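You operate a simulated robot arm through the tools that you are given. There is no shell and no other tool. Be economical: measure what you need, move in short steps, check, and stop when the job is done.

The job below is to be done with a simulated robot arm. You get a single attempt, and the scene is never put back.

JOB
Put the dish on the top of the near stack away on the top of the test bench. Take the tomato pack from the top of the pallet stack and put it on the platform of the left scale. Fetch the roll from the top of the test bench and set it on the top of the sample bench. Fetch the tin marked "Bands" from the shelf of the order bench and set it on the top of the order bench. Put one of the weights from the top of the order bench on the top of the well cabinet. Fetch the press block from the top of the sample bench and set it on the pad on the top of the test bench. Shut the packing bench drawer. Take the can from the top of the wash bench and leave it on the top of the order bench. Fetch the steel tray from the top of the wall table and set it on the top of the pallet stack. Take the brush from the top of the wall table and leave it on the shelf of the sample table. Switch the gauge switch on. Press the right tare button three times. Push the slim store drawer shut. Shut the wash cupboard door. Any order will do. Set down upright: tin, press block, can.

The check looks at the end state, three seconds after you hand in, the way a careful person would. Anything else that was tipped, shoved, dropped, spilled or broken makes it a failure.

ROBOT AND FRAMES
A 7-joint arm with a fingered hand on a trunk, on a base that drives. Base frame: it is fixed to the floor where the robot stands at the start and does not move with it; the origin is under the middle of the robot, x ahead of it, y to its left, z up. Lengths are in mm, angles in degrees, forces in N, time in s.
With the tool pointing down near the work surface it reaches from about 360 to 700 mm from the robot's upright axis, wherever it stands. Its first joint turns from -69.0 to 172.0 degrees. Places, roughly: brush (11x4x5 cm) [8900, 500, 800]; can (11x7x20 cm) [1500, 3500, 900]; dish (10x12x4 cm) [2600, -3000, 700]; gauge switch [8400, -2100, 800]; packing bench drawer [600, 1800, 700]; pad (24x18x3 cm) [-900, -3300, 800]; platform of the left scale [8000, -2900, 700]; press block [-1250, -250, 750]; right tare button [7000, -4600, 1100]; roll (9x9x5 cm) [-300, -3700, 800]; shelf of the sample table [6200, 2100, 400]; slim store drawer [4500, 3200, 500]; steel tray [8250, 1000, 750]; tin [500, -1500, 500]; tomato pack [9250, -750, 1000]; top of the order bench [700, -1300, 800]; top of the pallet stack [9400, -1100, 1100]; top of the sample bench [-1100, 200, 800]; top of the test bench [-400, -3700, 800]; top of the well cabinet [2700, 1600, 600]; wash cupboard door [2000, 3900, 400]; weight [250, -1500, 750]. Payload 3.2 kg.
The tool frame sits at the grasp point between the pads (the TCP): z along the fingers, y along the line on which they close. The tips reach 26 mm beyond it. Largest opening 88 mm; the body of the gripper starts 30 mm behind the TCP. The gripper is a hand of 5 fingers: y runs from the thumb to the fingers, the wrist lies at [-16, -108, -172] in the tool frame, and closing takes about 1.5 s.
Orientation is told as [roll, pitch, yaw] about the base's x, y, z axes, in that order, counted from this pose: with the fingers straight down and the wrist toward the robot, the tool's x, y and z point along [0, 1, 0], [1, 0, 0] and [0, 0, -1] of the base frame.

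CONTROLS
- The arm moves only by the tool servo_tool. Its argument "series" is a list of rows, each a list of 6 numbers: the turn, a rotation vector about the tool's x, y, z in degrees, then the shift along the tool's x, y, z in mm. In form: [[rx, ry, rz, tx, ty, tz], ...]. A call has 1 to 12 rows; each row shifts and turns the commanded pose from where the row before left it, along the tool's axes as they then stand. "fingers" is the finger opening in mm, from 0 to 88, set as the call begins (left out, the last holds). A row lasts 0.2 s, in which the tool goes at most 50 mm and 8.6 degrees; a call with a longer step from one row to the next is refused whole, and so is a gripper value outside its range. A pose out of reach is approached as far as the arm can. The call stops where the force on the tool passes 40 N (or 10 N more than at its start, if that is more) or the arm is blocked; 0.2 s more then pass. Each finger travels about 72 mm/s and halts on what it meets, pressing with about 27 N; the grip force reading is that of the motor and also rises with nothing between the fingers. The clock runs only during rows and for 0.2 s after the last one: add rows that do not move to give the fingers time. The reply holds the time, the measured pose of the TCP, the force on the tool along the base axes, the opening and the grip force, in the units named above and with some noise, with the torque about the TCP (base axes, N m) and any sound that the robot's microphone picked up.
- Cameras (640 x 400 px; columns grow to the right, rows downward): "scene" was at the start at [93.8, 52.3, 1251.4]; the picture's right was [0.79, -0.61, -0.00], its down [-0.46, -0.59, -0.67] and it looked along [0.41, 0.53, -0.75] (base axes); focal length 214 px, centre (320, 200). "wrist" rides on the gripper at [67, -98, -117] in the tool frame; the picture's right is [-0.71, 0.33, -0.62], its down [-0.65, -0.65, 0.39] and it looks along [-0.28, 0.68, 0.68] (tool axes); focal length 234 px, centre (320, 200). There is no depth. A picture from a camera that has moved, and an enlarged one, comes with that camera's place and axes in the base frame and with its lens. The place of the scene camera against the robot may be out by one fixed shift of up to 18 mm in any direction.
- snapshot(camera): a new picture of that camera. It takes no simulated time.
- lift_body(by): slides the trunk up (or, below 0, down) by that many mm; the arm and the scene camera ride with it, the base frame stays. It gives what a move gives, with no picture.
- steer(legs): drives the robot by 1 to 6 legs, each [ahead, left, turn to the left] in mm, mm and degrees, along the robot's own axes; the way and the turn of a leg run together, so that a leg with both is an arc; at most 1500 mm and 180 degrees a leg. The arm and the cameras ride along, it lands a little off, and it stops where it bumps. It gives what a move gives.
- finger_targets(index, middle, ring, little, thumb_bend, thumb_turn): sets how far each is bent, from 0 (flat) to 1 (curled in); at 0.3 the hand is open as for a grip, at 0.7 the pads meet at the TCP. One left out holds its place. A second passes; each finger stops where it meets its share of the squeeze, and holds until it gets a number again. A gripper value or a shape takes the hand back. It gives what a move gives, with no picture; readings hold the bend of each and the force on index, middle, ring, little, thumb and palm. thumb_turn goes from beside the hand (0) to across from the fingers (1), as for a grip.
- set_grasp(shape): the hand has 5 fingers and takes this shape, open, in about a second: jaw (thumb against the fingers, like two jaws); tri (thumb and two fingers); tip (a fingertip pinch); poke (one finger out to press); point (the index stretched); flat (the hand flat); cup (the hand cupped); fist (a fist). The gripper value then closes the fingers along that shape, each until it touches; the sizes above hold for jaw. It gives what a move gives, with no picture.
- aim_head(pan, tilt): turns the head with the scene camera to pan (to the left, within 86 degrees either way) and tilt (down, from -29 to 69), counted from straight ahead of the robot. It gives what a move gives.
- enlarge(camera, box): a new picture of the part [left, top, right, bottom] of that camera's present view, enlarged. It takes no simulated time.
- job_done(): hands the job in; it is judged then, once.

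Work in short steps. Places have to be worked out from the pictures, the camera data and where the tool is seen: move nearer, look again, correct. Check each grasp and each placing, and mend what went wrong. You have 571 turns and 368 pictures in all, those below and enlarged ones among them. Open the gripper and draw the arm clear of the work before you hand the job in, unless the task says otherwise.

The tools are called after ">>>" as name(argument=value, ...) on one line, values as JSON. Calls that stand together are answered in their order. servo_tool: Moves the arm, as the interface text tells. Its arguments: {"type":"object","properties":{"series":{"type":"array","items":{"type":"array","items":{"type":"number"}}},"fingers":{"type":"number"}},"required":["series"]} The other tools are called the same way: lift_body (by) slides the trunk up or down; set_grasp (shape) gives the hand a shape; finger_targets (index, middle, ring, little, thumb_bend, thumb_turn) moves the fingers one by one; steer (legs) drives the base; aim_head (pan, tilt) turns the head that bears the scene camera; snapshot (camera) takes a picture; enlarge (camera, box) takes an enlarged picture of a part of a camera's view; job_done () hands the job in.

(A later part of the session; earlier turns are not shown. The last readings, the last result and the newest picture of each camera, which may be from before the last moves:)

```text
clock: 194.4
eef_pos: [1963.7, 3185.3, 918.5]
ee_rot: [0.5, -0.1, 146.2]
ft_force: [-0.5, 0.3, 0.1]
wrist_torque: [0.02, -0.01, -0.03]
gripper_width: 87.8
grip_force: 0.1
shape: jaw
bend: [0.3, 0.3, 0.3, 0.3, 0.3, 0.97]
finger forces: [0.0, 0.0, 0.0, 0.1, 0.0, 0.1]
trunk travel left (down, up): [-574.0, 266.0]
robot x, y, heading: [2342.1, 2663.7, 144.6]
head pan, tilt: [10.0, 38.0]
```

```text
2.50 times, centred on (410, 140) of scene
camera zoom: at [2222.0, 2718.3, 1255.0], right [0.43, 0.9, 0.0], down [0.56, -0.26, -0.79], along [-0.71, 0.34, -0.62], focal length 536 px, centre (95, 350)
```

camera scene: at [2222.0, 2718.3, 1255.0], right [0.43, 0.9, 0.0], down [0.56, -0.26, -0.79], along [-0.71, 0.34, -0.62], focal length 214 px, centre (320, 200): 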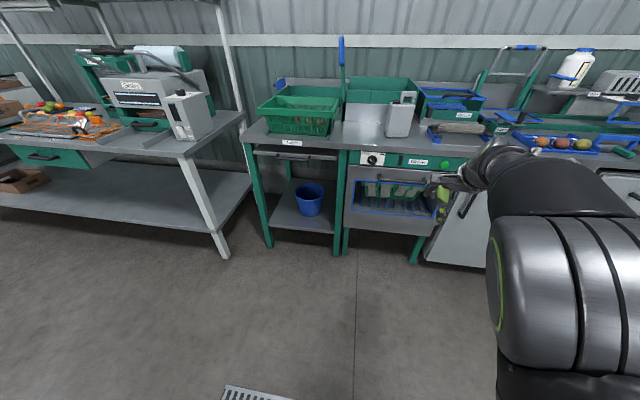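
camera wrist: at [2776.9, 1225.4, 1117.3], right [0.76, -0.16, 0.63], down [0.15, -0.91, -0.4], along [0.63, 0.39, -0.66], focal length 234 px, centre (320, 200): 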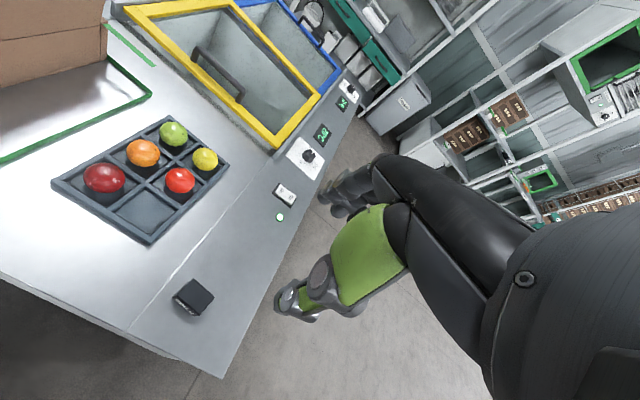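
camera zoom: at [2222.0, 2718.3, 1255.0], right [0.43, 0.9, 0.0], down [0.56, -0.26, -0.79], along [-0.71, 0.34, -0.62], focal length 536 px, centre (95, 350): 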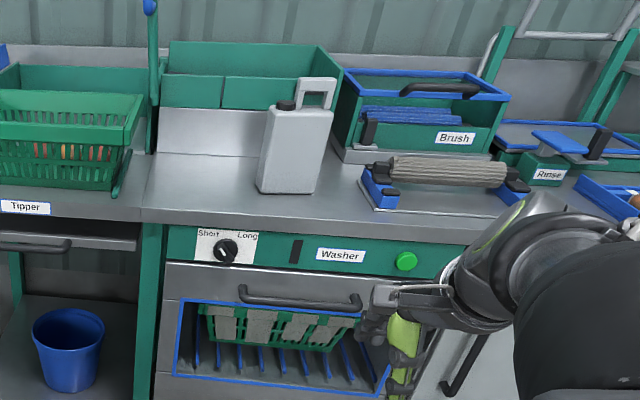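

Packing drawer sits flush under the top, and the can is visible on the wash bench. Raise the hand and approach the can to just short of it.

>>> lift_body(by=220)

>>> steer(legs=[[620, -36, 0]])

>>> snapshot(camera="wrist")

>>> snapshot(camera="scene")

```text
clock: 196.7
eef_pos: [1963.6, 3185.1, 1138.9]
ee_rot: [0.6, -0.2, 146.2]
ft_force: [0.0, 0.9, 0.2]
wrist_torque: [0.0, 0.01, 0.0]
gripper_width: 87.8
grip_force: 0.1
shape: jaw
bend: [0.3, 0.3, 0.3, 0.3, 0.3, 0.97]
finger forces: [0.0, 0.1, 0.0, 0.0, 0.0, 0.1]
trunk travel left (down, up): [-794.0, 46.0]
robot x, y, heading: [2344.5, 2658.3, 144.8]
head pan, tilt: [10.0, 38.0]
```

```text
clock: 200.2
eef_pos: [1472.9, 3566.0, 1139.0]
ee_rot: [0.5, -0.1, 146.9]
ft_force: [0.4, -0.5, -0.2]
wrist_torque: [0.02, -0.02, 0.03]
gripper_width: 88.0
grip_force: 0.0
shape: jaw
bend: [0.3, 0.3, 0.3, 0.3, 0.3, 0.97]
finger forces: [0.0, 0.0, 0.0, 0.0, 0.0, 0.0]
trunk travel left (down, up): [-794.0, 46.0]
robot x, y, heading: [1859.8, 3047.1, 145.3]
head pan, tilt: [10.0, 38.0]
```

```text
310 pictures are left
camera wrist: at [1518.0, 3458.7, 1256.3], right [0.11, 0.78, 0.62], down [0.9, 0.18, -0.39], along [-0.42, 0.6, -0.68], focal length 234 px, centre (320, 200)
```

wrist: 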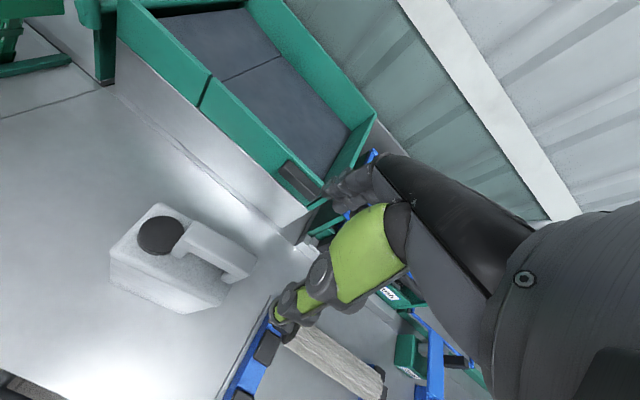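

```text
309 pictures are left
camera scene: at [1735.8, 3103.1, 1475.0], right [0.42, 0.91, 0.0], down [0.56, -0.26, -0.79], along [-0.72, 0.33, -0.62], focal length 214 px, centre (320, 200)
```

scene: 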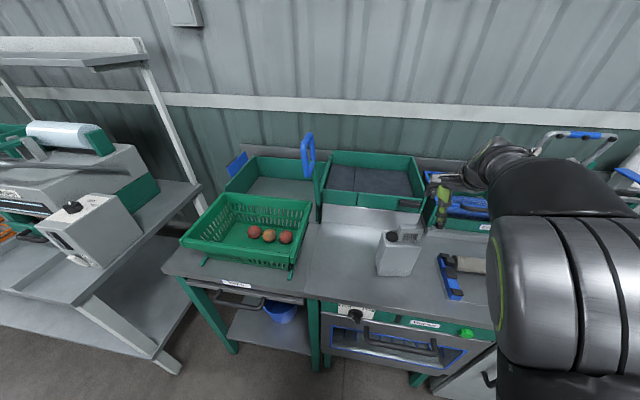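

>>> enlarge(camera="scene", box=[350, 200, 450, 300])

>>> enlarge(camera="wrist", box=[90, 180, 290, 330])

```text
4.00 times, centred on (400, 250) of scene
camera zoom: at [1735.8, 3103.1, 1475.0], right [0.42, 0.91, 0.0], down [0.56, -0.26, -0.79], along [-0.72, 0.33, -0.62], focal length 858 px, centre (0, 0)
```

zoom: 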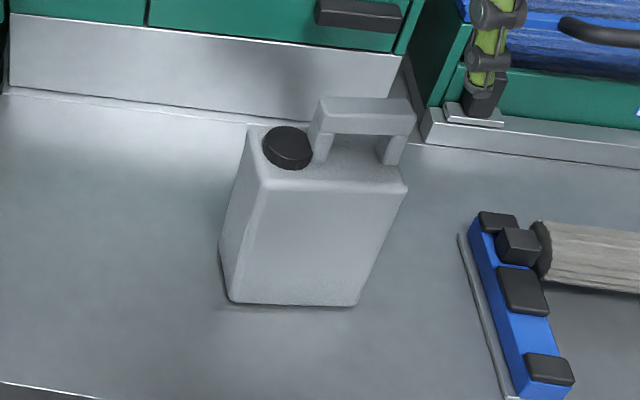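

```text
2.67 times, centred on (190, 255) of wrist
camera zoom: at [1518.0, 3458.7, 1256.3], right [0.11, 0.78, 0.62], down [0.9, 0.18, -0.39], along [-0.42, 0.6, -0.68], focal length 624 px, centre (667, 53)
```

zoom: 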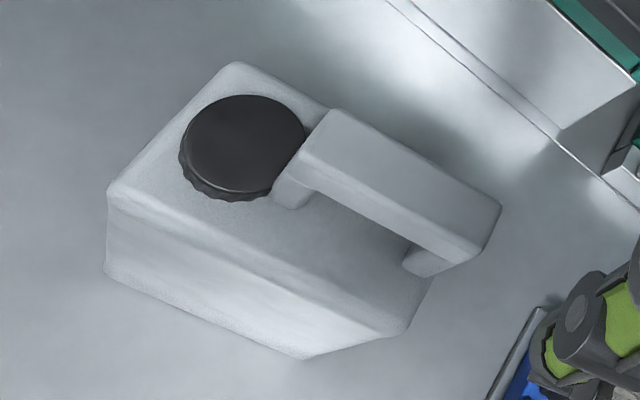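

Triangulated: handle bar top at about (1459,3521,1048), running ~65°. I shift over it, turn 8°, come down partway and check.

>>> servo_tool(series=[[0, 0, 0, 45, -13, 0], [0, 0, -8, 0, 0, 0], [0, 0, 0, 0, 0, 35], [0, 0, 0, 0, 0, 0]], fingers=70)

>>> snapshot(camera="wrist")

```text
clock: 201.2
eef_pos: [1459.7, 3520.9, 1102.8]
ee_rot: [0.4, -0.2, 154.7]
ft_force: [0.6, 0.3, 0.0]
wrist_torque: [0.0, 0.0, -0.01]
gripper_width: 70.0
grip_force: 0.1
shape: jaw
bend: [0.38, 0.33, 0.27, 0.37, 0.08, 0.98]
finger forces: [0.0, 0.1, 0.1, 0.1, 0.0, 0.0]
trunk travel left (down, up): [-794.0, 46.0]
robot x, y, heading: [1856.6, 3050.0, 145.1]
head pan, tilt: [10.0, 38.0]
```

```text
306 pictures are left
camera wrist: at [1519.9, 3420.8, 1220.4], right [0.0, 0.78, 0.62], down [0.87, 0.31, -0.4], along [-0.5, 0.54, -0.68], focal length 234 px, centre (320, 200)
```

wrist: 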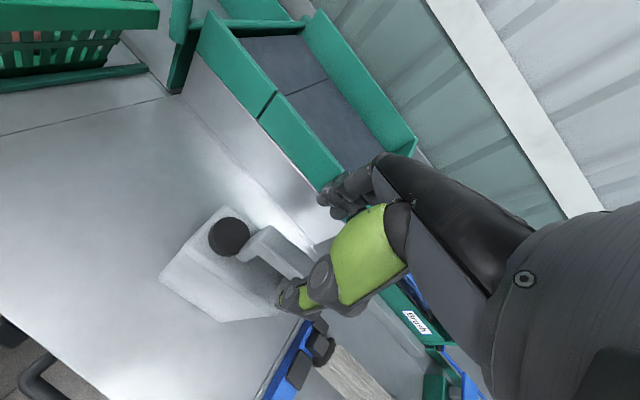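

Aligned with the bar. Shift 6 mm away from the cap, descend to z≈1042 and close.

>>> servo_tool(series=[[0, 0, 0, -6, 0, 20], [0, 0, 0, 0, 0, 20], [0, 0, 0, 0, 0, 20], [0, 0, 0, 0, 0, 0]])

>>> servo_tool(series=[[0, 0, 0, 0, 0, 0], [0, 0, 0, 0, 0, 0], [0, 0, 0, 0, 0, 0], [0, 0, 0, 0, 0, 0], [0, 0, 0, 0, 0, 0], [0, 0, 0, 0, 0, 0], [0, 0, 0, 0, 0, 0]], fingers=2)

>>> snapshot(camera="wrist")

```text
clock: 202.2
eef_pos: [1460.1, 3527.8, 1041.8]
ee_rot: [0.5, -0.2, 154.8]
ft_force: [-0.5, 0.3, -0.2]
wrist_torque: [0.0, 0.01, -0.03]
gripper_width: 70.2
grip_force: 0.1
shape: jaw
bend: [0.38, 0.33, 0.27, 0.37, 0.08, 0.98]
finger forces: [0.0, 0.0, 0.0, 0.0, 0.0, 0.1]
trunk travel left (down, up): [-794.0, 46.0]
robot x, y, heading: [1858.7, 3049.7, 145.0]
head pan, tilt: [10.0, 38.0]
```

```text
clock: 203.8
eef_pos: [1457.9, 3527.6, 1042.1]
ee_rot: [0.6, -0.2, 154.7]
ft_force: [-0.6, -0.7, -0.4]
wrist_torque: [0.03, 0.24, 0.03]
gripper_width: 12.5
grip_force: 26.8
shape: jaw
bend: [0.65, 0.72, 0.72, 0.7, 0.86, 1.0]
finger forces: [16.9, 3.8, 4.3, 0.1, 27.9, 0.0]
trunk travel left (down, up): [-794.0, 46.0]
robot x, y, heading: [1859.3, 3046.7, 145.2]
head pan, tilt: [10.0, 38.0]
```

```text
305 pictures are left
camera wrist: at [1518.9, 3427.1, 1159.6], right [0.0, 0.79, 0.62], down [0.87, 0.31, -0.39], along [-0.5, 0.54, -0.68], focal length 234 px, centre (320, 200)
```

wrist: 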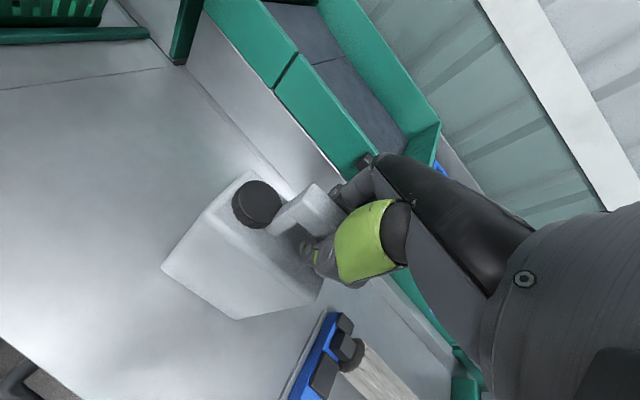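

Gripping the handle bar. Lift slowly and check the load.

>>> servo_tool(series=[[0, 0, 0, 0, 0, -10], [0, 0, 0, 0, 0, -20], [0, 0, 0, 0, 0, 0], [0, 0, 0, 0, 0, 0]])

>>> snapshot(camera="wrist")

```text
clock: 204.8
eef_pos: [1458.1, 3529.1, 1072.1]
ee_rot: [0.5, 0.1, 154.7]
ft_force: [0.5, 0.1, -10.2]
wrist_torque: [0.15, 0.02, -0.02]
gripper_width: 13.1
grip_force: 27.3
shape: jaw
bend: [0.64, 0.72, 0.72, 0.7, 0.87, 1.0]
finger forces: [18.0, 2.8, 3.6, 0.1, 26.6, 0.0]
trunk travel left (down, up): [-794.0, 46.0]
robot x, y, heading: [1861.9, 3047.7, 145.3]
head pan, tilt: [10.0, 38.0]
```

```text
304 pictures are left
camera wrist: at [1519.5, 3427.8, 1189.7], right [0.0, 0.79, 0.62], down [0.87, 0.31, -0.39], along [-0.5, 0.54, -0.68], focal length 234 px, centre (320, 200)
```

wrist: 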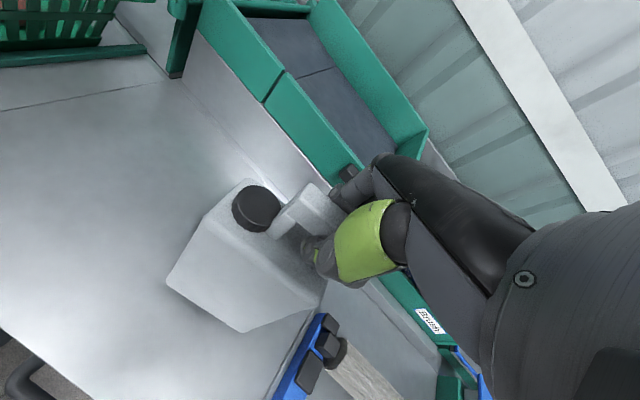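

Can hangs level (≈1 kg). Raise a bit and drive back to the order bench: back off, slide left along the aisle, then turn round.

>>> servo_tool(series=[[0, 0, 0, 0, 0, -20], [0, 0, 0, 0, 0, -20], [0, 0, 0, 0, 0, 0]])

>>> steer(legs=[[-525, 0, 0], [0, 1434, 0], [0, 1434, 0]])

>>> snapshot(camera="wrist")

```text
clock: 205.6
eef_pos: [1459.5, 3529.7, 1110.9]
ee_rot: [0.5, 0.0, 154.8]
ft_force: [0.1, 0.1, -10.6]
wrist_torque: [0.18, 0.03, -0.01]
gripper_width: 13.1
grip_force: 27.1
shape: jaw
bend: [0.64, 0.72, 0.72, 0.7, 0.87, 1.0]
finger forces: [18.1, 2.6, 3.7, 0.1, 26.7, 0.1]
trunk travel left (down, up): [-794.0, 46.0]
robot x, y, heading: [1860.6, 3051.7, 145.4]
head pan, tilt: [10.0, 38.0]
```

```text
clock: 222.3
eef_pos: [233.3, 877.5, 1112.2]
ee_rot: [0.4, 0.0, 153.0]
ft_force: [0.1, 0.3, -11.1]
wrist_torque: [0.14, 0.01, -0.02]
gripper_width: 13.2
grip_force: 26.8
shape: jaw
bend: [0.64, 0.72, 0.72, 0.7, 0.87, 1.0]
finger forces: [18.0, 2.8, 3.8, 0.1, 26.4, 0.0]
trunk travel left (down, up): [-794.0, 46.0]
robot x, y, heading: [616.6, 385.0, 143.2]
head pan, tilt: [10.0, 38.0]
```

```text
303 pictures are left
camera wrist: at [289.6, 775.2, 1229.6], right [0.03, 0.79, 0.62], down [0.88, 0.28, -0.39], along [-0.48, 0.55, -0.68], focal length 234 px, centre (320, 200)
```

wrist: 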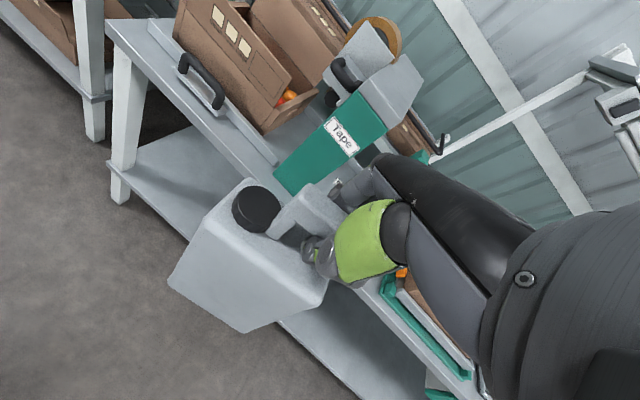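

>>> steer(legs=[[-44, 1406, 0], [0, 0, -178.2]])

>>> aim_head(pan=0, tilt=45)

>>> snapshot(camera="scene")

>>> snapshot(camera="wrist")

```text
clock: 236.6
eef_pos: [205.6, -1255.1, 1111.8]
ee_rot: [0.4, 0.0, -25.1]
ft_force: [1.6, -0.4, -11.2]
wrist_torque: [-0.13, -0.01, 0.02]
gripper_width: 12.8
grip_force: 26.9
shape: jaw
bend: [0.64, 0.72, 0.72, 0.7, 0.88, 1.0]
finger forces: [16.1, 1.0, 3.1, 0.1, 22.9, 0.0]
trunk travel left (down, up): [-794.0, 46.0]
robot x, y, heading: [-194.3, -774.5, -34.3]
head pan, tilt: [10.0, 38.0]
```

```text
clock: 237.3
eef_pos: [205.4, -1254.8, 1110.9]
ee_rot: [0.4, 0.1, -25.1]
ft_force: [0.3, -0.2, -11.5]
wrist_torque: [-0.13, -0.01, 0.05]
gripper_width: 12.9
grip_force: 26.8
shape: jaw
bend: [0.64, 0.72, 0.72, 0.7, 0.88, 1.0]
finger forces: [16.4, 1.0, 3.1, 0.1, 23.7, 0.0]
trunk travel left (down, up): [-794.0, 46.0]
robot x, y, heading: [-196.3, -775.3, -34.8]
head pan, tilt: [0.0, 45.0]
```

```text
302 pictures are left
camera scene: at [-89.3, -861.5, 1464.5], right [-0.57, -0.82, 0.0], down [-0.58, 0.4, -0.71], along [0.58, -0.4, -0.71], focal length 214 px, centre (320, 200)
```

scene: 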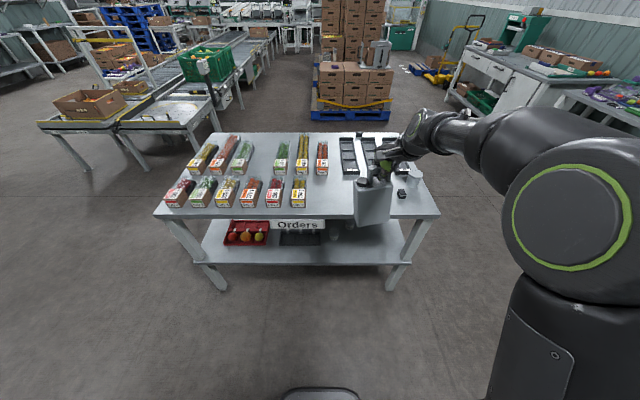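

```text
301 pictures are left
camera wrist: at [145.3, -1154.0, 1229.1], right [0.0, -0.79, 0.62], down [-0.87, -0.31, -0.39], along [0.5, -0.54, -0.68], focal length 234 px, centre (320, 200)
```

wrist: 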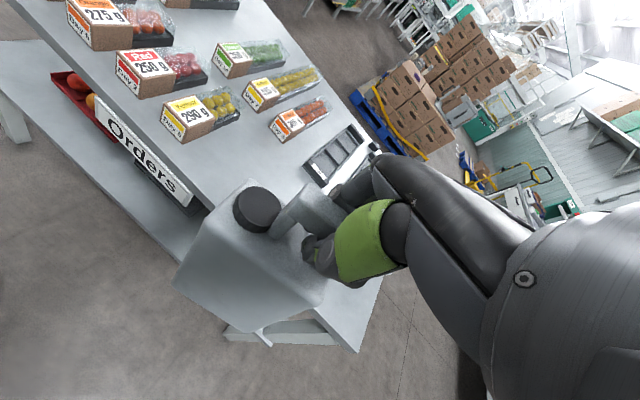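

Bench ahead as expected. Move forward 227 mm so the can hangs above the clear front area.

>>> steer(legs=[[227, 8, 0]])

>>> snapshot(camera="wrist")

>>> snapshot(camera="scene")

```text
clock: 239.0
eef_pos: [397.3, -1378.4, 1111.6]
ee_rot: [0.5, -0.1, -25.0]
ft_force: [-0.3, -0.2, -10.5]
wrist_torque: [-0.15, -0.02, 0.0]
gripper_width: 13.1
grip_force: 27.2
shape: jaw
bend: [0.64, 0.72, 0.72, 0.7, 0.88, 1.0]
finger forces: [16.6, 1.0, 3.4, 0.0, 24.2, 0.0]
trunk travel left (down, up): [-794.0, 46.0]
robot x, y, heading: [-5.9, -896.8, -34.7]
head pan, tilt: [0.0, 45.0]
```

```text
300 pictures are left
camera wrist: at [337.7, -1276.9, 1229.6], right [0.0, -0.79, 0.62], down [-0.87, -0.31, -0.39], along [0.5, -0.54, -0.68], focal length 234 px, centre (320, 200)
```

wrist: 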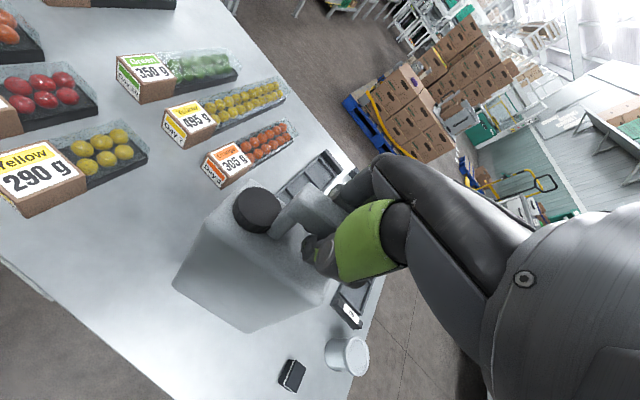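

```text
299 pictures are left
camera scene: at [102.7, -984.6, 1464.6], right [-0.57, -0.82, 0.0], down [-0.58, 0.4, -0.71], along [0.58, -0.4, -0.71], focal length 214 px, centre (320, 200)
```

scene: 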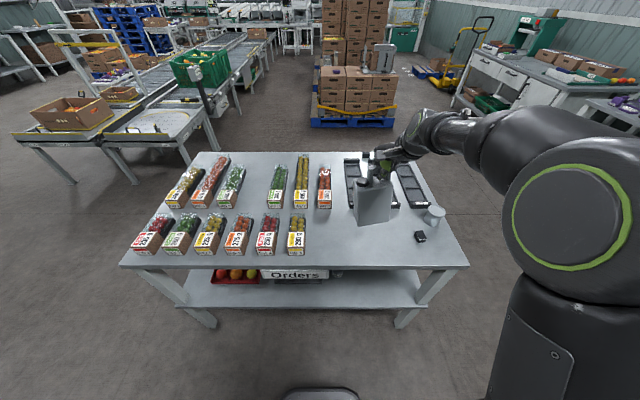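

The landing spot is free. Lower 100 mm with the trunk and then feel for contact.

>>> lift_body(by=-95)

>>> servo_tool(series=[[0, 0, 0, 0, 0, 4], [0, 0, 0, 0, 0, 4], [0, 0, 0, 0, 0, 3], [0, 0, 0, 0, 0, 3], [0, 0, 0, 0, 0, 2], [0, 0, 0, 0, 0, 2]])

>>> snapshot(camera="scene")

```text
clock: 240.3
eef_pos: [398.7, -1379.0, 1016.0]
ee_rot: [0.5, 0.1, -24.9]
ft_force: [-0.1, -0.9, -10.0]
wrist_torque: [-0.1, -0.03, -0.01]
gripper_width: 13.2
grip_force: 26.8
shape: jaw
bend: [0.64, 0.72, 0.72, 0.7, 0.88, 1.0]
finger forces: [16.6, 1.0, 3.2, 0.0, 24.1, 0.1]
trunk travel left (down, up): [-699.0, 141.0]
robot x, y, heading: [0.6, -898.2, -34.6]
head pan, tilt: [0.0, 45.0]
```

```text
clock: 241.7
eef_pos: [398.6, -1379.1, 997.5]
ee_rot: [0.4, 0.0, -25.1]
ft_force: [-0.1, -0.2, -10.7]
wrist_torque: [-0.13, -0.01, 0.04]
gripper_width: 13.0
grip_force: 27.2
shape: jaw
bend: [0.64, 0.72, 0.72, 0.7, 0.88, 1.0]
finger forces: [16.6, 1.0, 3.3, 0.0, 24.1, 0.0]
trunk travel left (down, up): [-699.0, 141.0]
robot x, y, heading: [-3.6, -900.7, -34.6]
head pan, tilt: [0.0, 45.0]
```

```text
298 pictures are left
camera scene: at [103.3, -985.1, 1369.5], right [-0.57, -0.82, 0.0], down [-0.58, 0.4, -0.71], along [0.58, -0.4, -0.71], focal length 214 px, centre (320, 200)
```

scene: 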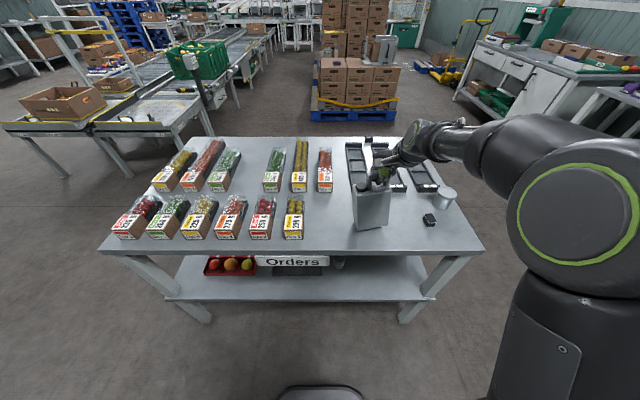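

>>> servo_tool(series=[[0, 0, 0, 0, 0, 2], [0, 0, 0, 0, 0, 2], [0, 0, 0, 0, 0, 2], [0, 0, 0, 0, 0, 2], [0, 0, 0, 0, 0, 2], [0, 0, 0, 0, 0, 2], [0, 0, 0, 0, 0, 0]])

```text
clock: 243.3
eef_pos: [396.7, -1378.5, 988.6]
ee_rot: [0.4, -0.2, -25.2]
ft_force: [-1.9, -3.1, 0.7]
wrist_torque: [-0.11, -0.09, -0.02]
gripper_width: 13.5
grip_force: 27.3
shape: jaw
bend: [0.64, 0.72, 0.72, 0.7, 0.89, 1.0]
finger forces: [16.4, 0.7, 3.6, 0.1, 24.4, 0.1]
trunk travel left (down, up): [-699.0, 141.0]
robot x, y, heading: [-3.2, -897.4, -34.5]
head pan, tilt: [0.0, 45.0]
```

Load is taken by the bench. Open and rise.

>>> servo_tool(series=[[0, 0, 0, 0, 0, 2], [0, 0, 0, 0, 0, 0], [0, 0, 0, 0, 0, 0]])

>>> servo_tool(series=[[0, 0, 0, 0, 0, 0], [0, 0, 0, 0, 0, 0], [0, 0, 0, 0, 0, 0], [0, 0, 0, 0, 0, 0], [0, 0, 0, 0, 0, 0], [0, 0, 0, 0, 0, -15], [0, 0, 0, 0, 0, -40], [0, 0, 0, 0, 0, -50], [0, 0, 0, 0, 0, -10]], fingers=70)

>>> snapshot(camera="wrist")

```text
clock: 244.1
eef_pos: [395.3, -1377.0, 989.3]
ee_rot: [0.5, -0.3, -25.1]
ft_force: [-3.5, -4.6, 10.4]
wrist_torque: [-0.05, -0.15, -0.03]
gripper_width: 13.7
grip_force: 27.0
shape: jaw
bend: [0.64, 0.72, 0.72, 0.7, 0.89, 1.0]
finger forces: [16.6, 0.5, 3.8, 0.0, 25.3, 0.0]
trunk travel left (down, up): [-699.0, 141.0]
robot x, y, heading: [-1.8, -896.5, -34.8]
head pan, tilt: [0.0, 45.0]
```

```text
clock: 246.1
eef_pos: [398.8, -1376.2, 1098.9]
ee_rot: [0.5, 0.0, -25.1]
ft_force: [-0.5, 0.1, 0.2]
wrist_torque: [-0.01, 0.02, 0.02]
gripper_width: 69.7
grip_force: 0.2
shape: jaw
bend: [0.38, 0.33, 0.27, 0.37, 0.08, 0.98]
finger forces: [0.0, 0.0, 0.1, 0.0, 0.0, 0.0]
trunk travel left (down, up): [-699.0, 141.0]
robot x, y, heading: [0.0, -899.4, -34.6]
head pan, tilt: [0.0, 45.0]
```

```text
297 pictures are left
camera wrist: at [337.0, -1275.5, 1217.6], right [0.0, -0.79, 0.62], down [-0.87, -0.31, -0.39], along [0.5, -0.54, -0.68], focal length 234 px, centre (320, 200)
```

wrist: 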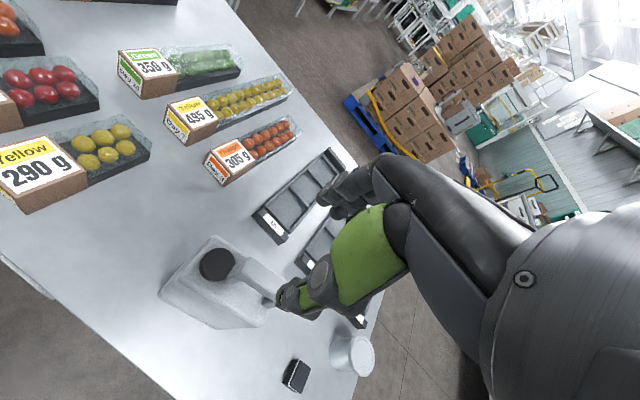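

Can stands upright. Next the press block on the sample bench behind me: back off, turn round and look.

>>> steer(legs=[[-250, 0, 0], [0, 0, 180], [150, 300, 0]])

>>> snapshot(camera="scene")

```text
clock: 257.0
eef_pos: [-892.5, -435.9, 1099.5]
ee_rot: [0.4, 0.0, 154.5]
ft_force: [0.3, -0.2, -0.4]
wrist_torque: [0.02, -0.02, 0.0]
gripper_width: 69.8
grip_force: 0.0
shape: jaw
bend: [0.38, 0.33, 0.27, 0.37, 0.08, 0.98]
finger forces: [0.0, 0.0, 0.0, 0.0, 0.0, 0.0]
trunk travel left (down, up): [-699.0, 141.0]
robot x, y, heading: [-498.4, -913.6, 144.8]
head pan, tilt: [0.0, 45.0]
```

```text
296 pictures are left
camera scene: at [-607.9, -850.4, 1369.8], right [0.57, 0.82, 0.0], down [0.58, -0.41, -0.71], along [-0.58, 0.41, -0.71], focal length 214 px, centre (320, 200)
```

scene: 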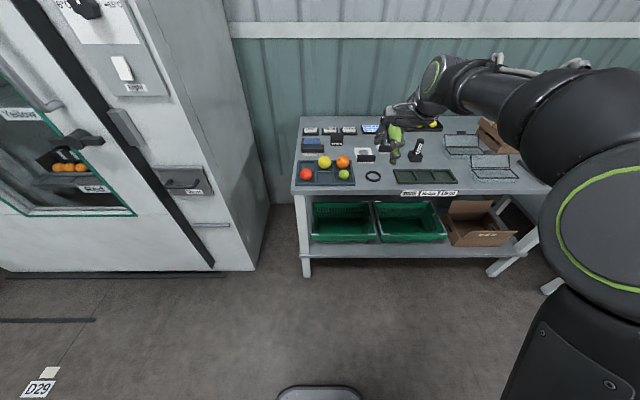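

>>> enlarge(camera="scene", box=[285, 100, 525, 210])

>>> snapshot(camera="wrist")

```text
2.67 times, centred on (405, 155) of scene
camera zoom: at [-607.9, -850.4, 1369.8], right [0.57, 0.82, 0.0], down [0.58, -0.41, -0.71], along [-0.58, 0.41, -0.71], focal length 572 px, centre (93, 320)
```

zoom: 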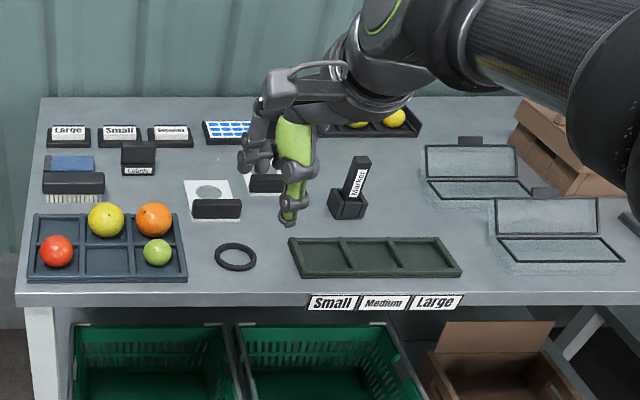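

```text
294 pictures are left
camera wrist: at [-832.3, -536.3, 1217.3], right [0.01, 0.79, 0.62], down [0.87, 0.3, -0.39], along [-0.5, 0.54, -0.68], focal length 234 px, centre (320, 200)
```

wrist: 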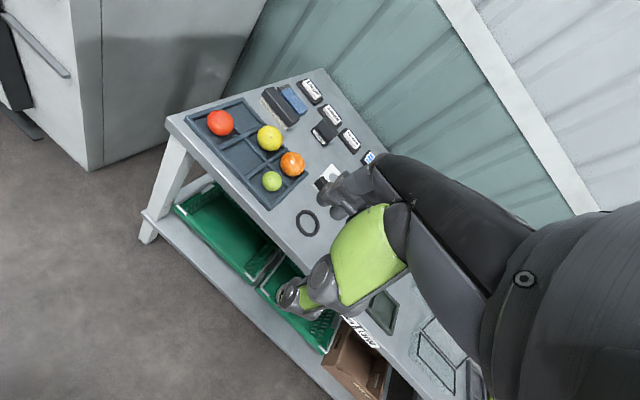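

I need a clearer view of the sample bench items; move closer and left.

>>> steer(legs=[[250, 60, 0]])

>>> servo_tool(series=[[0, 0, 0, -45, -20, 0], [0, 0, 0, -45, -20, 0], [0, 0, 0, -45, -10, 0], [0, 0, 0, -45, 0, 0], [0, 0, 0, 0, 0, 0]])

>>> aim_head(pan=0, tilt=55)

>>> enlarge(camera="scene", box=[240, 40, 500, 240])

```text
clock: 258.9
eef_pos: [-1122.6, -342.3, 1099.3]
ee_rot: [0.5, -0.1, 154.2]
ft_force: [-0.1, -0.4, -0.4]
wrist_torque: [0.03, -0.04, 0.02]
gripper_width: 69.8
grip_force: 0.1
shape: jaw
bend: [0.38, 0.33, 0.27, 0.37, 0.08, 0.98]
finger forces: [0.0, 0.0, 0.0, 0.0, 0.1, 0.0]
trunk travel left (down, up): [-699.0, 141.0]
robot x, y, heading: [-726.2, -823.6, 144.7]
head pan, tilt: [0.0, 45.0]
```

```text
clock: 260.1
eef_pos: [-998.1, -200.5, 1098.1]
ee_rot: [0.4, -0.1, 154.3]
ft_force: [-0.5, -0.7, -0.3]
wrist_torque: [0.04, -0.03, 0.0]
gripper_width: 69.6
grip_force: 0.0
shape: jaw
bend: [0.38, 0.33, 0.27, 0.37, 0.08, 0.98]
finger forces: [0.1, 0.0, 0.0, 0.0, 0.0, 0.0]
trunk travel left (down, up): [-699.0, 141.0]
robot x, y, heading: [-727.2, -826.1, 144.6]
head pan, tilt: [0.0, 45.0]
```

```text
clock: 260.8
eef_pos: [-998.1, -200.5, 1097.9]
ee_rot: [0.6, -0.1, 154.3]
ft_force: [0.1, 0.1, 0.4]
wrist_torque: [-0.03, 0.0, 0.01]
gripper_width: 69.6
grip_force: 0.0
shape: jaw
bend: [0.38, 0.33, 0.27, 0.37, 0.08, 0.98]
finger forces: [0.1, 0.0, 0.0, 0.1, 0.0, 0.1]
trunk travel left (down, up): [-699.0, 141.0]
robot x, y, heading: [-730.3, -826.1, 144.4]
head pan, tilt: [0.0, 55.0]
```

```text
2.00 times, centred on (370, 140) of scene
camera zoom: at [-832.6, -762.9, 1356.4], right [0.58, 0.82, 0.0], down [0.67, -0.47, -0.57], along [-0.47, 0.33, -0.82], focal length 429 px, centre (220, 320)
```

zoom: 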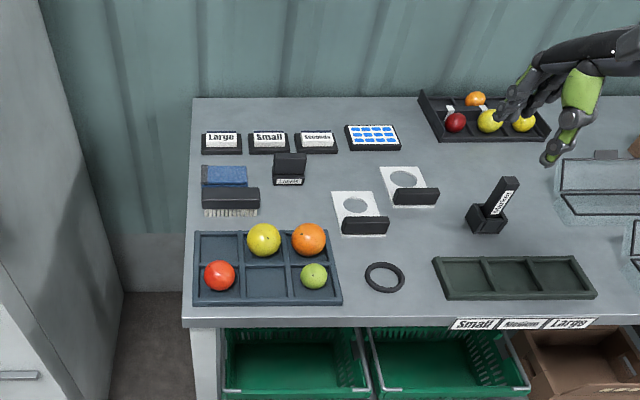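

>>> enlarge(camera="scene", box=[335, 100, 425, 150])

>>> enlarge(camera="scene", box=[400, 115, 510, 180])

```text
7.11 times, centred on (380, 125) of scene
camera zoom: at [-832.6, -762.9, 1356.4], right [0.58, 0.82, 0.0], down [0.67, -0.47, -0.57], along [-0.47, 0.33, -0.82], focal length 1525 px, centre (-107, 733)
```

zoom: 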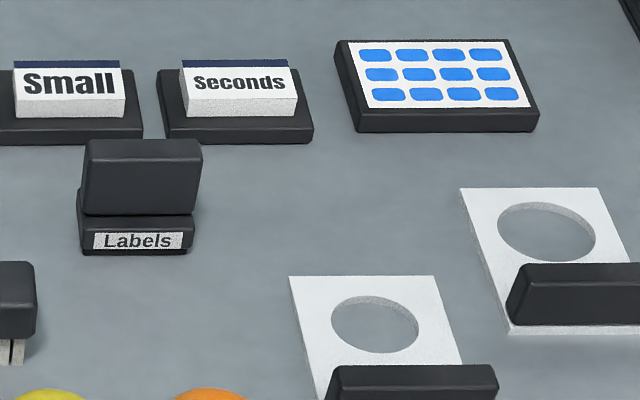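

```text
5.82 times, centred on (455, 148) of scene
camera zoom: at [-832.6, -762.9, 1356.4], right [0.58, 0.82, 0.0], down [0.67, -0.47, -0.57], along [-0.47, 0.33, -0.82], focal length 1248 px, centre (-466, 506)
```

zoom: 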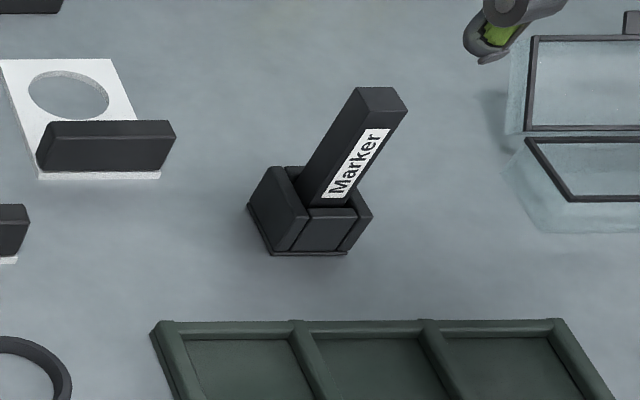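

Several small items; not yet sure which is the "press block". I'll go to the test bench first to see the pad and the roll (to be brought here anyway).

>>> servo_tool(series=[[0, 0, 0, 45, 0, 0], [0, 0, 0, 45, 20, 0], [0, 0, 0, 45, 20, 0], [0, 0, 0, 45, 10, 0], [0, 0, 0, 0, 0, 0]])

>>> steer(legs=[[-424, 500, 0], [0, 0, 90], [500, 1000, 0]])

>>> aim_head(pan=0, tilt=35)

>>> snapshot(camera="scene")

```text
clock: 262.0
eef_pos: [-1123.0, -341.8, 1099.4]
ee_rot: [0.5, 0.0, 154.2]
ft_force: [0.0, -0.2, 0.8]
wrist_torque: [-0.04, 0.0, 0.01]
gripper_width: 69.7
grip_force: 0.0
shape: jaw
bend: [0.38, 0.33, 0.27, 0.37, 0.08, 0.98]
finger forces: [0.0, 0.0, 0.0, 0.1, 0.1, 0.0]
trunk travel left (down, up): [-699.0, 141.0]
robot x, y, heading: [-726.4, -825.6, 144.9]
head pan, tilt: [0.0, 55.0]
```

```text
clock: 274.8
eef_pos: [-619.9, -2860.9, 1097.9]
ee_rot: [0.4, 0.1, -115.8]
ft_force: [-0.2, 0.0, 0.4]
wrist_torque: [0.01, -0.02, 0.02]
gripper_width: 69.8
grip_force: 0.0
shape: jaw
bend: [0.38, 0.33, 0.27, 0.37, 0.08, 0.98]
finger forces: [0.0, 0.0, 0.1, 0.0, 0.1, 0.1]
trunk travel left (down, up): [-699.0, 141.0]
robot x, y, heading: [-134.9, -2470.0, -125.4]
head pan, tilt: [0.0, 55.0]
```

```text
clock: 275.6
eef_pos: [-621.0, -2861.1, 1099.1]
ee_rot: [0.5, 0.0, -115.9]
ft_force: [0.7, 1.1, 0.1]
wrist_torque: [0.0, 0.01, -0.02]
gripper_width: 69.9
grip_force: 0.1
shape: jaw
bend: [0.38, 0.33, 0.27, 0.37, 0.08, 0.98]
finger forces: [0.0, 0.0, 0.0, 0.0, 0.0, 0.0]
trunk travel left (down, up): [-699.0, 141.0]
robot x, y, heading: [-135.1, -2468.4, -125.8]
head pan, tilt: [0.0, 35.0]
```

```text
290 pictures are left
camera scene: at [-222.4, -2590.5, 1384.5], right [-0.81, 0.58, 0.0], down [0.33, 0.47, -0.82], along [-0.48, -0.67, -0.57], focal length 214 px, centre (320, 200)
```

scene: 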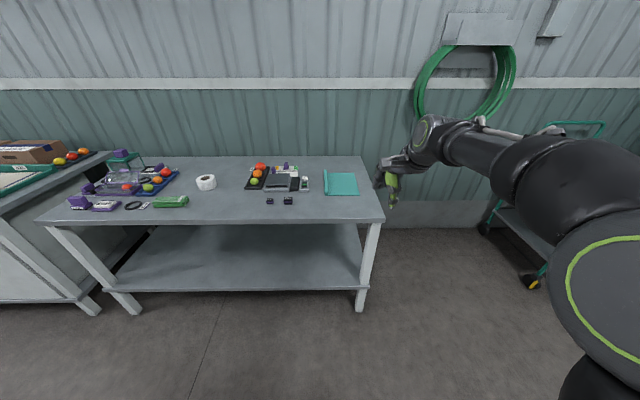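

>>> enlarge(camera="scene", box=[170, 140, 390, 240])

>>> enlarge(camera="scene", box=[40, 140, 240, 230])

```text
2.91 times, centred on (280, 190) of scene
camera zoom: at [-222.4, -2590.5, 1384.5], right [-0.81, 0.58, 0.0], down [0.33, 0.47, -0.82], along [-0.48, -0.67, -0.57], focal length 624 px, centre (436, 229)
```

zoom: 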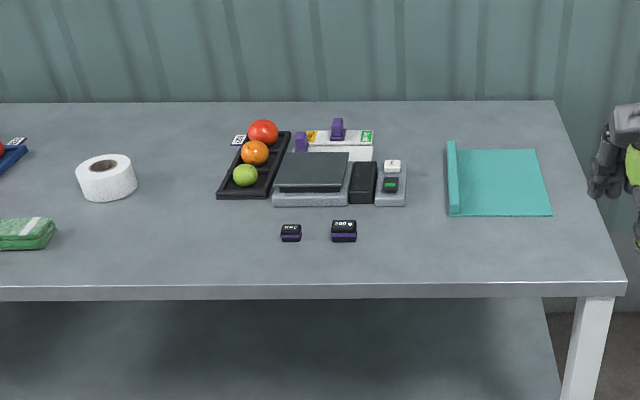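

```text
3.20 times, centred on (140, 185) of scene
camera zoom: at [-222.4, -2590.5, 1384.5], right [-0.81, 0.58, 0.0], down [0.33, 0.47, -0.82], along [-0.48, -0.67, -0.57], focal length 686 px, centre (896, 248)
```

zoom: 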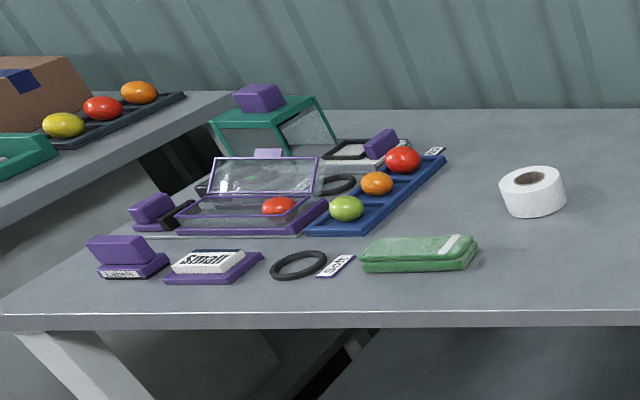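

The pad is the teal mat; the roll stands at about (-312,-3762). I straighten the tool yaw and drive up to the roll.

>>> servo_tool(series=[[0, 0, 8, 0, 0, 0], [0, 0, 2, 30, 0, 0], [0, 0, 0, 30, 0, 0], [0, 0, 0, 0, 0, 0]])

>>> steer(legs=[[0, 708, 0], [420, 0, 0]])

>>> snapshot(camera="wrist")

>>> snapshot(camera="scene")

```text
clock: 276.6
eef_pos: [-570.3, -2895.6, 1100.7]
ee_rot: [0.5, 0.0, -125.9]
ft_force: [0.0, 0.4, 0.0]
wrist_torque: [0.01, 0.01, 0.0]
gripper_width: 69.5
grip_force: 0.1
shape: jaw
bend: [0.38, 0.33, 0.27, 0.37, 0.08, 0.98]
finger forces: [0.0, 0.0, 0.0, 0.0, 0.0, 0.1]
trunk travel left (down, up): [-699.0, 141.0]
robot x, y, heading: [-138.2, -2469.9, -125.3]
head pan, tilt: [0.0, 35.0]
```

```text
clock: 282.6
eef_pos: [-242.6, -3640.2, 1100.8]
ee_rot: [0.6, 0.0, -125.8]
ft_force: [0.5, -0.2, 0.7]
wrist_torque: [0.01, 0.02, 0.04]
gripper_width: 69.8
grip_force: 0.0
shape: jaw
bend: [0.38, 0.33, 0.27, 0.37, 0.08, 0.98]
finger forces: [0.1, 0.0, 0.1, 0.0, 0.0, 0.1]
trunk travel left (down, up): [-699.0, 141.0]
robot x, y, heading: [190.2, -3212.6, -125.4]
head pan, tilt: [0.0, 35.0]
```

```text
287 pictures are left
camera wrist: at [-132.1, -3599.3, 1218.6], right [-0.77, 0.15, 0.62], down [-0.14, 0.91, -0.39], along [-0.62, -0.39, -0.68], focal length 234 px, centre (320, 200)
```

wrist: 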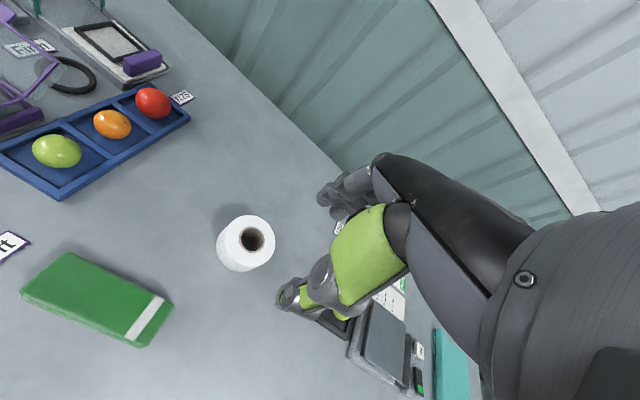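

```text
286 pictures are left
camera scene: at [106.1, -3334.1, 1384.6], right [-0.82, 0.58, 0.0], down [0.33, 0.47, -0.82], along [-0.47, -0.67, -0.57], focal length 214 px, centre (320, 200)
```

scene: 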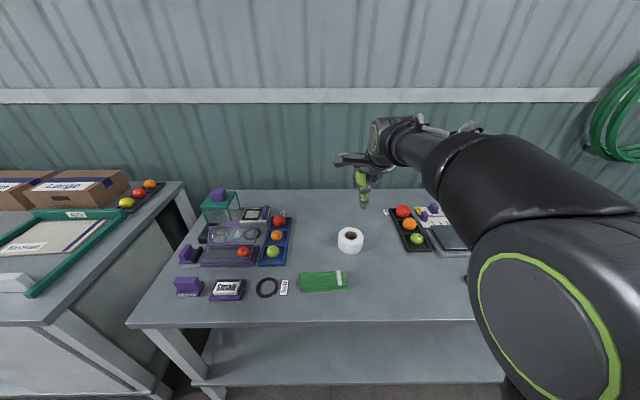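

Roll sits at about (-296,-3710), top ≈855. I drive 88 mm ahead and spread the fingers wider than the jaw default (roll ≈90 mm).

>>> steer(legs=[[88, 0, 0]])

>>> finger_targets(index=0.12, middle=0.12, ring=0.12, little=0.12, thumb_bend=0.1, thumb_turn=1)

>>> snapshot(camera="wrist")

```text
clock: 283.7
eef_pos: [-293.6, -3712.1, 1100.9]
ee_rot: [0.5, 0.0, -125.9]
ft_force: [0.2, -0.2, 0.5]
wrist_torque: [0.0, -0.03, -0.01]
gripper_width: 69.8
grip_force: 0.0
shape: jaw
bend: [0.38, 0.33, 0.27, 0.37, 0.08, 0.98]
finger forces: [0.0, 0.1, 0.0, 0.0, 0.0, 0.0]
trunk travel left (down, up): [-699.0, 141.0]
robot x, y, heading: [137.3, -3282.7, -125.6]
head pan, tilt: [0.0, 35.0]
```

```text
clock: 284.7
eef_pos: [-295.2, -3713.1, 1101.5]
ee_rot: [0.5, 0.0, -125.9]
ft_force: [-0.9, 0.1, 0.2]
wrist_torque: [0.0, -0.02, -0.03]
gripper_width: 114.6
grip_force: 0.2
shape: fingers
bend: [0.12, 0.12, 0.12, 0.12, 0.1, 0.95]
finger forces: [0.0, 0.0, 0.0, 0.1, 0.0, 0.0]
trunk travel left (down, up): [-699.0, 141.0]
robot x, y, heading: [142.3, -3284.1, -125.3]
head pan, tilt: [0.0, 35.0]
```

```text
285 pictures are left
camera wrist: at [-184.2, -3671.3, 1218.8], right [-0.77, 0.15, 0.62], down [-0.14, 0.91, -0.39], along [-0.62, -0.39, -0.68], focal length 234 px, centre (320, 200)
```

wrist: 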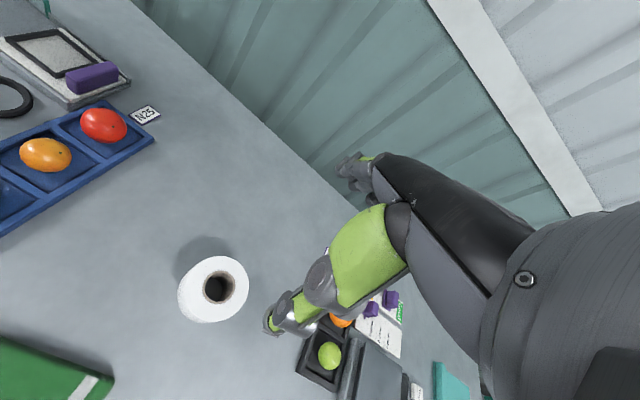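

Roll lies exactly below; width is now ~115. Lower 200 mm, check, then to grasp height.

>>> lift_body(by=-190)

>>> snapshot(camera="wrist")

```text
clock: 286.8
eef_pos: [-294.8, -3712.1, 911.1]
ee_rot: [0.6, 0.0, -125.9]
ft_force: [-0.3, 0.2, -0.6]
wrist_torque: [0.01, -0.01, -0.03]
gripper_width: 114.4
grip_force: 0.0
shape: fingers
bend: [0.12, 0.12, 0.12, 0.12, 0.1, 0.95]
finger forces: [0.0, 0.0, 0.0, 0.0, 0.0, 0.1]
trunk travel left (down, up): [-509.0, 331.0]
robot x, y, heading: [135.4, -3285.3, -125.5]
head pan, tilt: [0.0, 35.0]
```

```text
284 pictures are left
camera wrist: at [-184.1, -3671.2, 1028.9], right [-0.77, 0.15, 0.62], down [-0.14, 0.91, -0.39], along [-0.62, -0.39, -0.68], focal length 234 px, centre (320, 200)
```

wrist: 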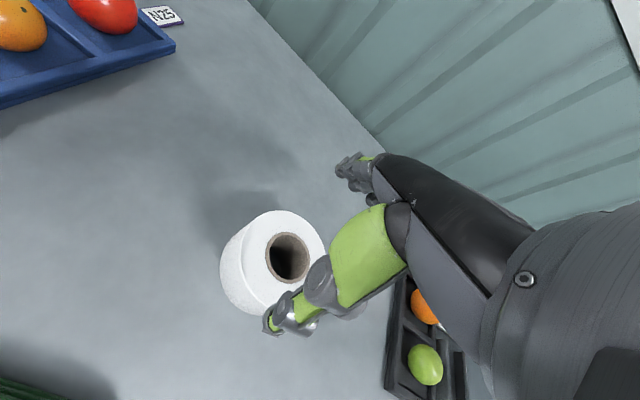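

>>> servo_tool(series=[[0, 0, 0, 0, 0, 15], [0, 0, 0, 0, 0, 15], [0, 0, 0, 0, 0, 10], [0, 0, 0, 0, 0, 10], [0, 0, 0, 0, 0, 10], [0, 0, 0, 0, 0, 8], [0, 0, 0, 0, 0, 0]])

>>> snapshot(camera="wrist")

```text
clock: 288.4
eef_pos: [-292.9, -3711.4, 842.7]
ee_rot: [0.4, 0.0, -125.9]
ft_force: [0.3, -0.5, 0.6]
wrist_torque: [-0.02, -0.02, -0.03]
gripper_width: 114.5
grip_force: 0.2
shape: fingers
bend: [0.12, 0.12, 0.12, 0.12, 0.1, 0.95]
finger forces: [0.0, 0.0, 0.1, 0.0, 0.1, 0.1]
trunk travel left (down, up): [-509.0, 331.0]
robot x, y, heading: [139.8, -3284.9, -125.5]
head pan, tilt: [0.0, 35.0]
```

```text
283 pictures are left
camera wrist: at [-183.4, -3671.5, 961.4], right [-0.77, 0.15, 0.62], down [-0.14, 0.91, -0.39], along [-0.62, -0.39, -0.68], focal length 234 px, centre (320, 200)
```

wrist: 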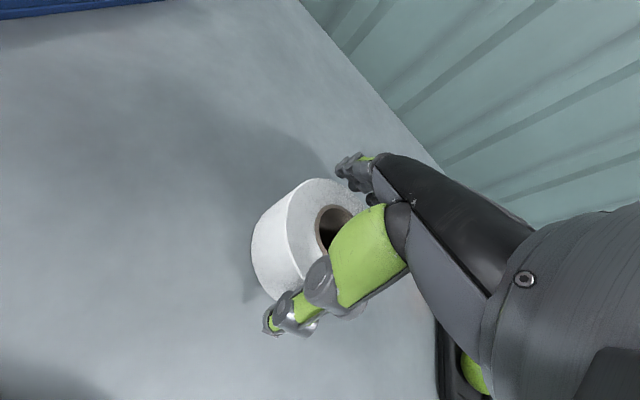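

Fingers straddle the roll without contact. Close them.

>>> finger_targets(index=0.5, middle=0.5, ring=0.5, little=0.5, thumb_bend=0.5)

>>> servo_tool(series=[[0, 0, 0, 0, 0, -10], [0, 0, 0, 0, 0, -20], [0, 0, 0, 0, 0, -30], [0, 0, 0, 0, 0, 0]])

>>> snapshot(camera="wrist")

```text
clock: 289.4
eef_pos: [-293.7, -3714.0, 845.5]
ee_rot: [0.5, -0.2, -125.9]
ft_force: [-3.0, -3.9, 9.0]
wrist_torque: [-0.34, 0.24, 0.01]
gripper_width: 97.6
grip_force: 30.0
shape: fingers
bend: [0.31, 0.39, 0.45, 0.5, 0.27, 0.96]
finger forces: [12.3, 9.2, 10.5, 0.1, 27.6, 0.1]
trunk travel left (down, up): [-509.0, 331.0]
robot x, y, heading: [140.3, -3284.4, -125.3]
head pan, tilt: [0.0, 35.0]
```

```text
clock: 290.4
eef_pos: [-293.7, -3712.0, 900.6]
ee_rot: [0.6, 0.1, -125.9]
ft_force: [0.6, 0.1, -2.7]
wrist_torque: [-0.04, -0.01, -0.02]
gripper_width: 97.7
grip_force: 29.1
shape: fingers
bend: [0.32, 0.4, 0.45, 0.5, 0.27, 0.96]
finger forces: [10.0, 8.8, 9.4, 0.1, 29.7, 0.0]
trunk travel left (down, up): [-509.0, 331.0]
robot x, y, heading: [142.1, -3285.8, -125.7]
head pan, tilt: [0.0, 35.0]
```

```text
282 pictures are left
camera wrist: at [-184.1, -3671.6, 1019.1], right [-0.77, 0.15, 0.62], down [-0.14, 0.91, -0.39], along [-0.62, -0.39, -0.68], focal length 234 px, centre (320, 200)
```

wrist: 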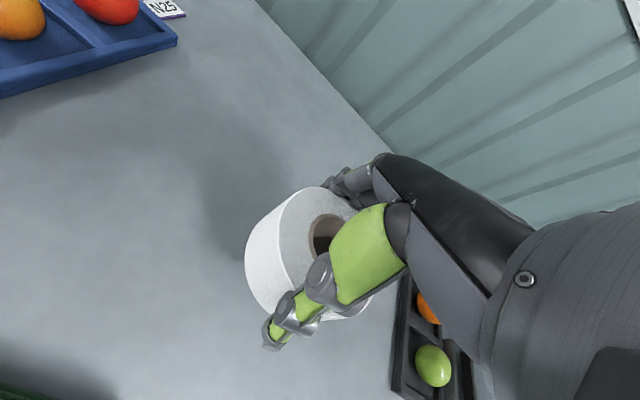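

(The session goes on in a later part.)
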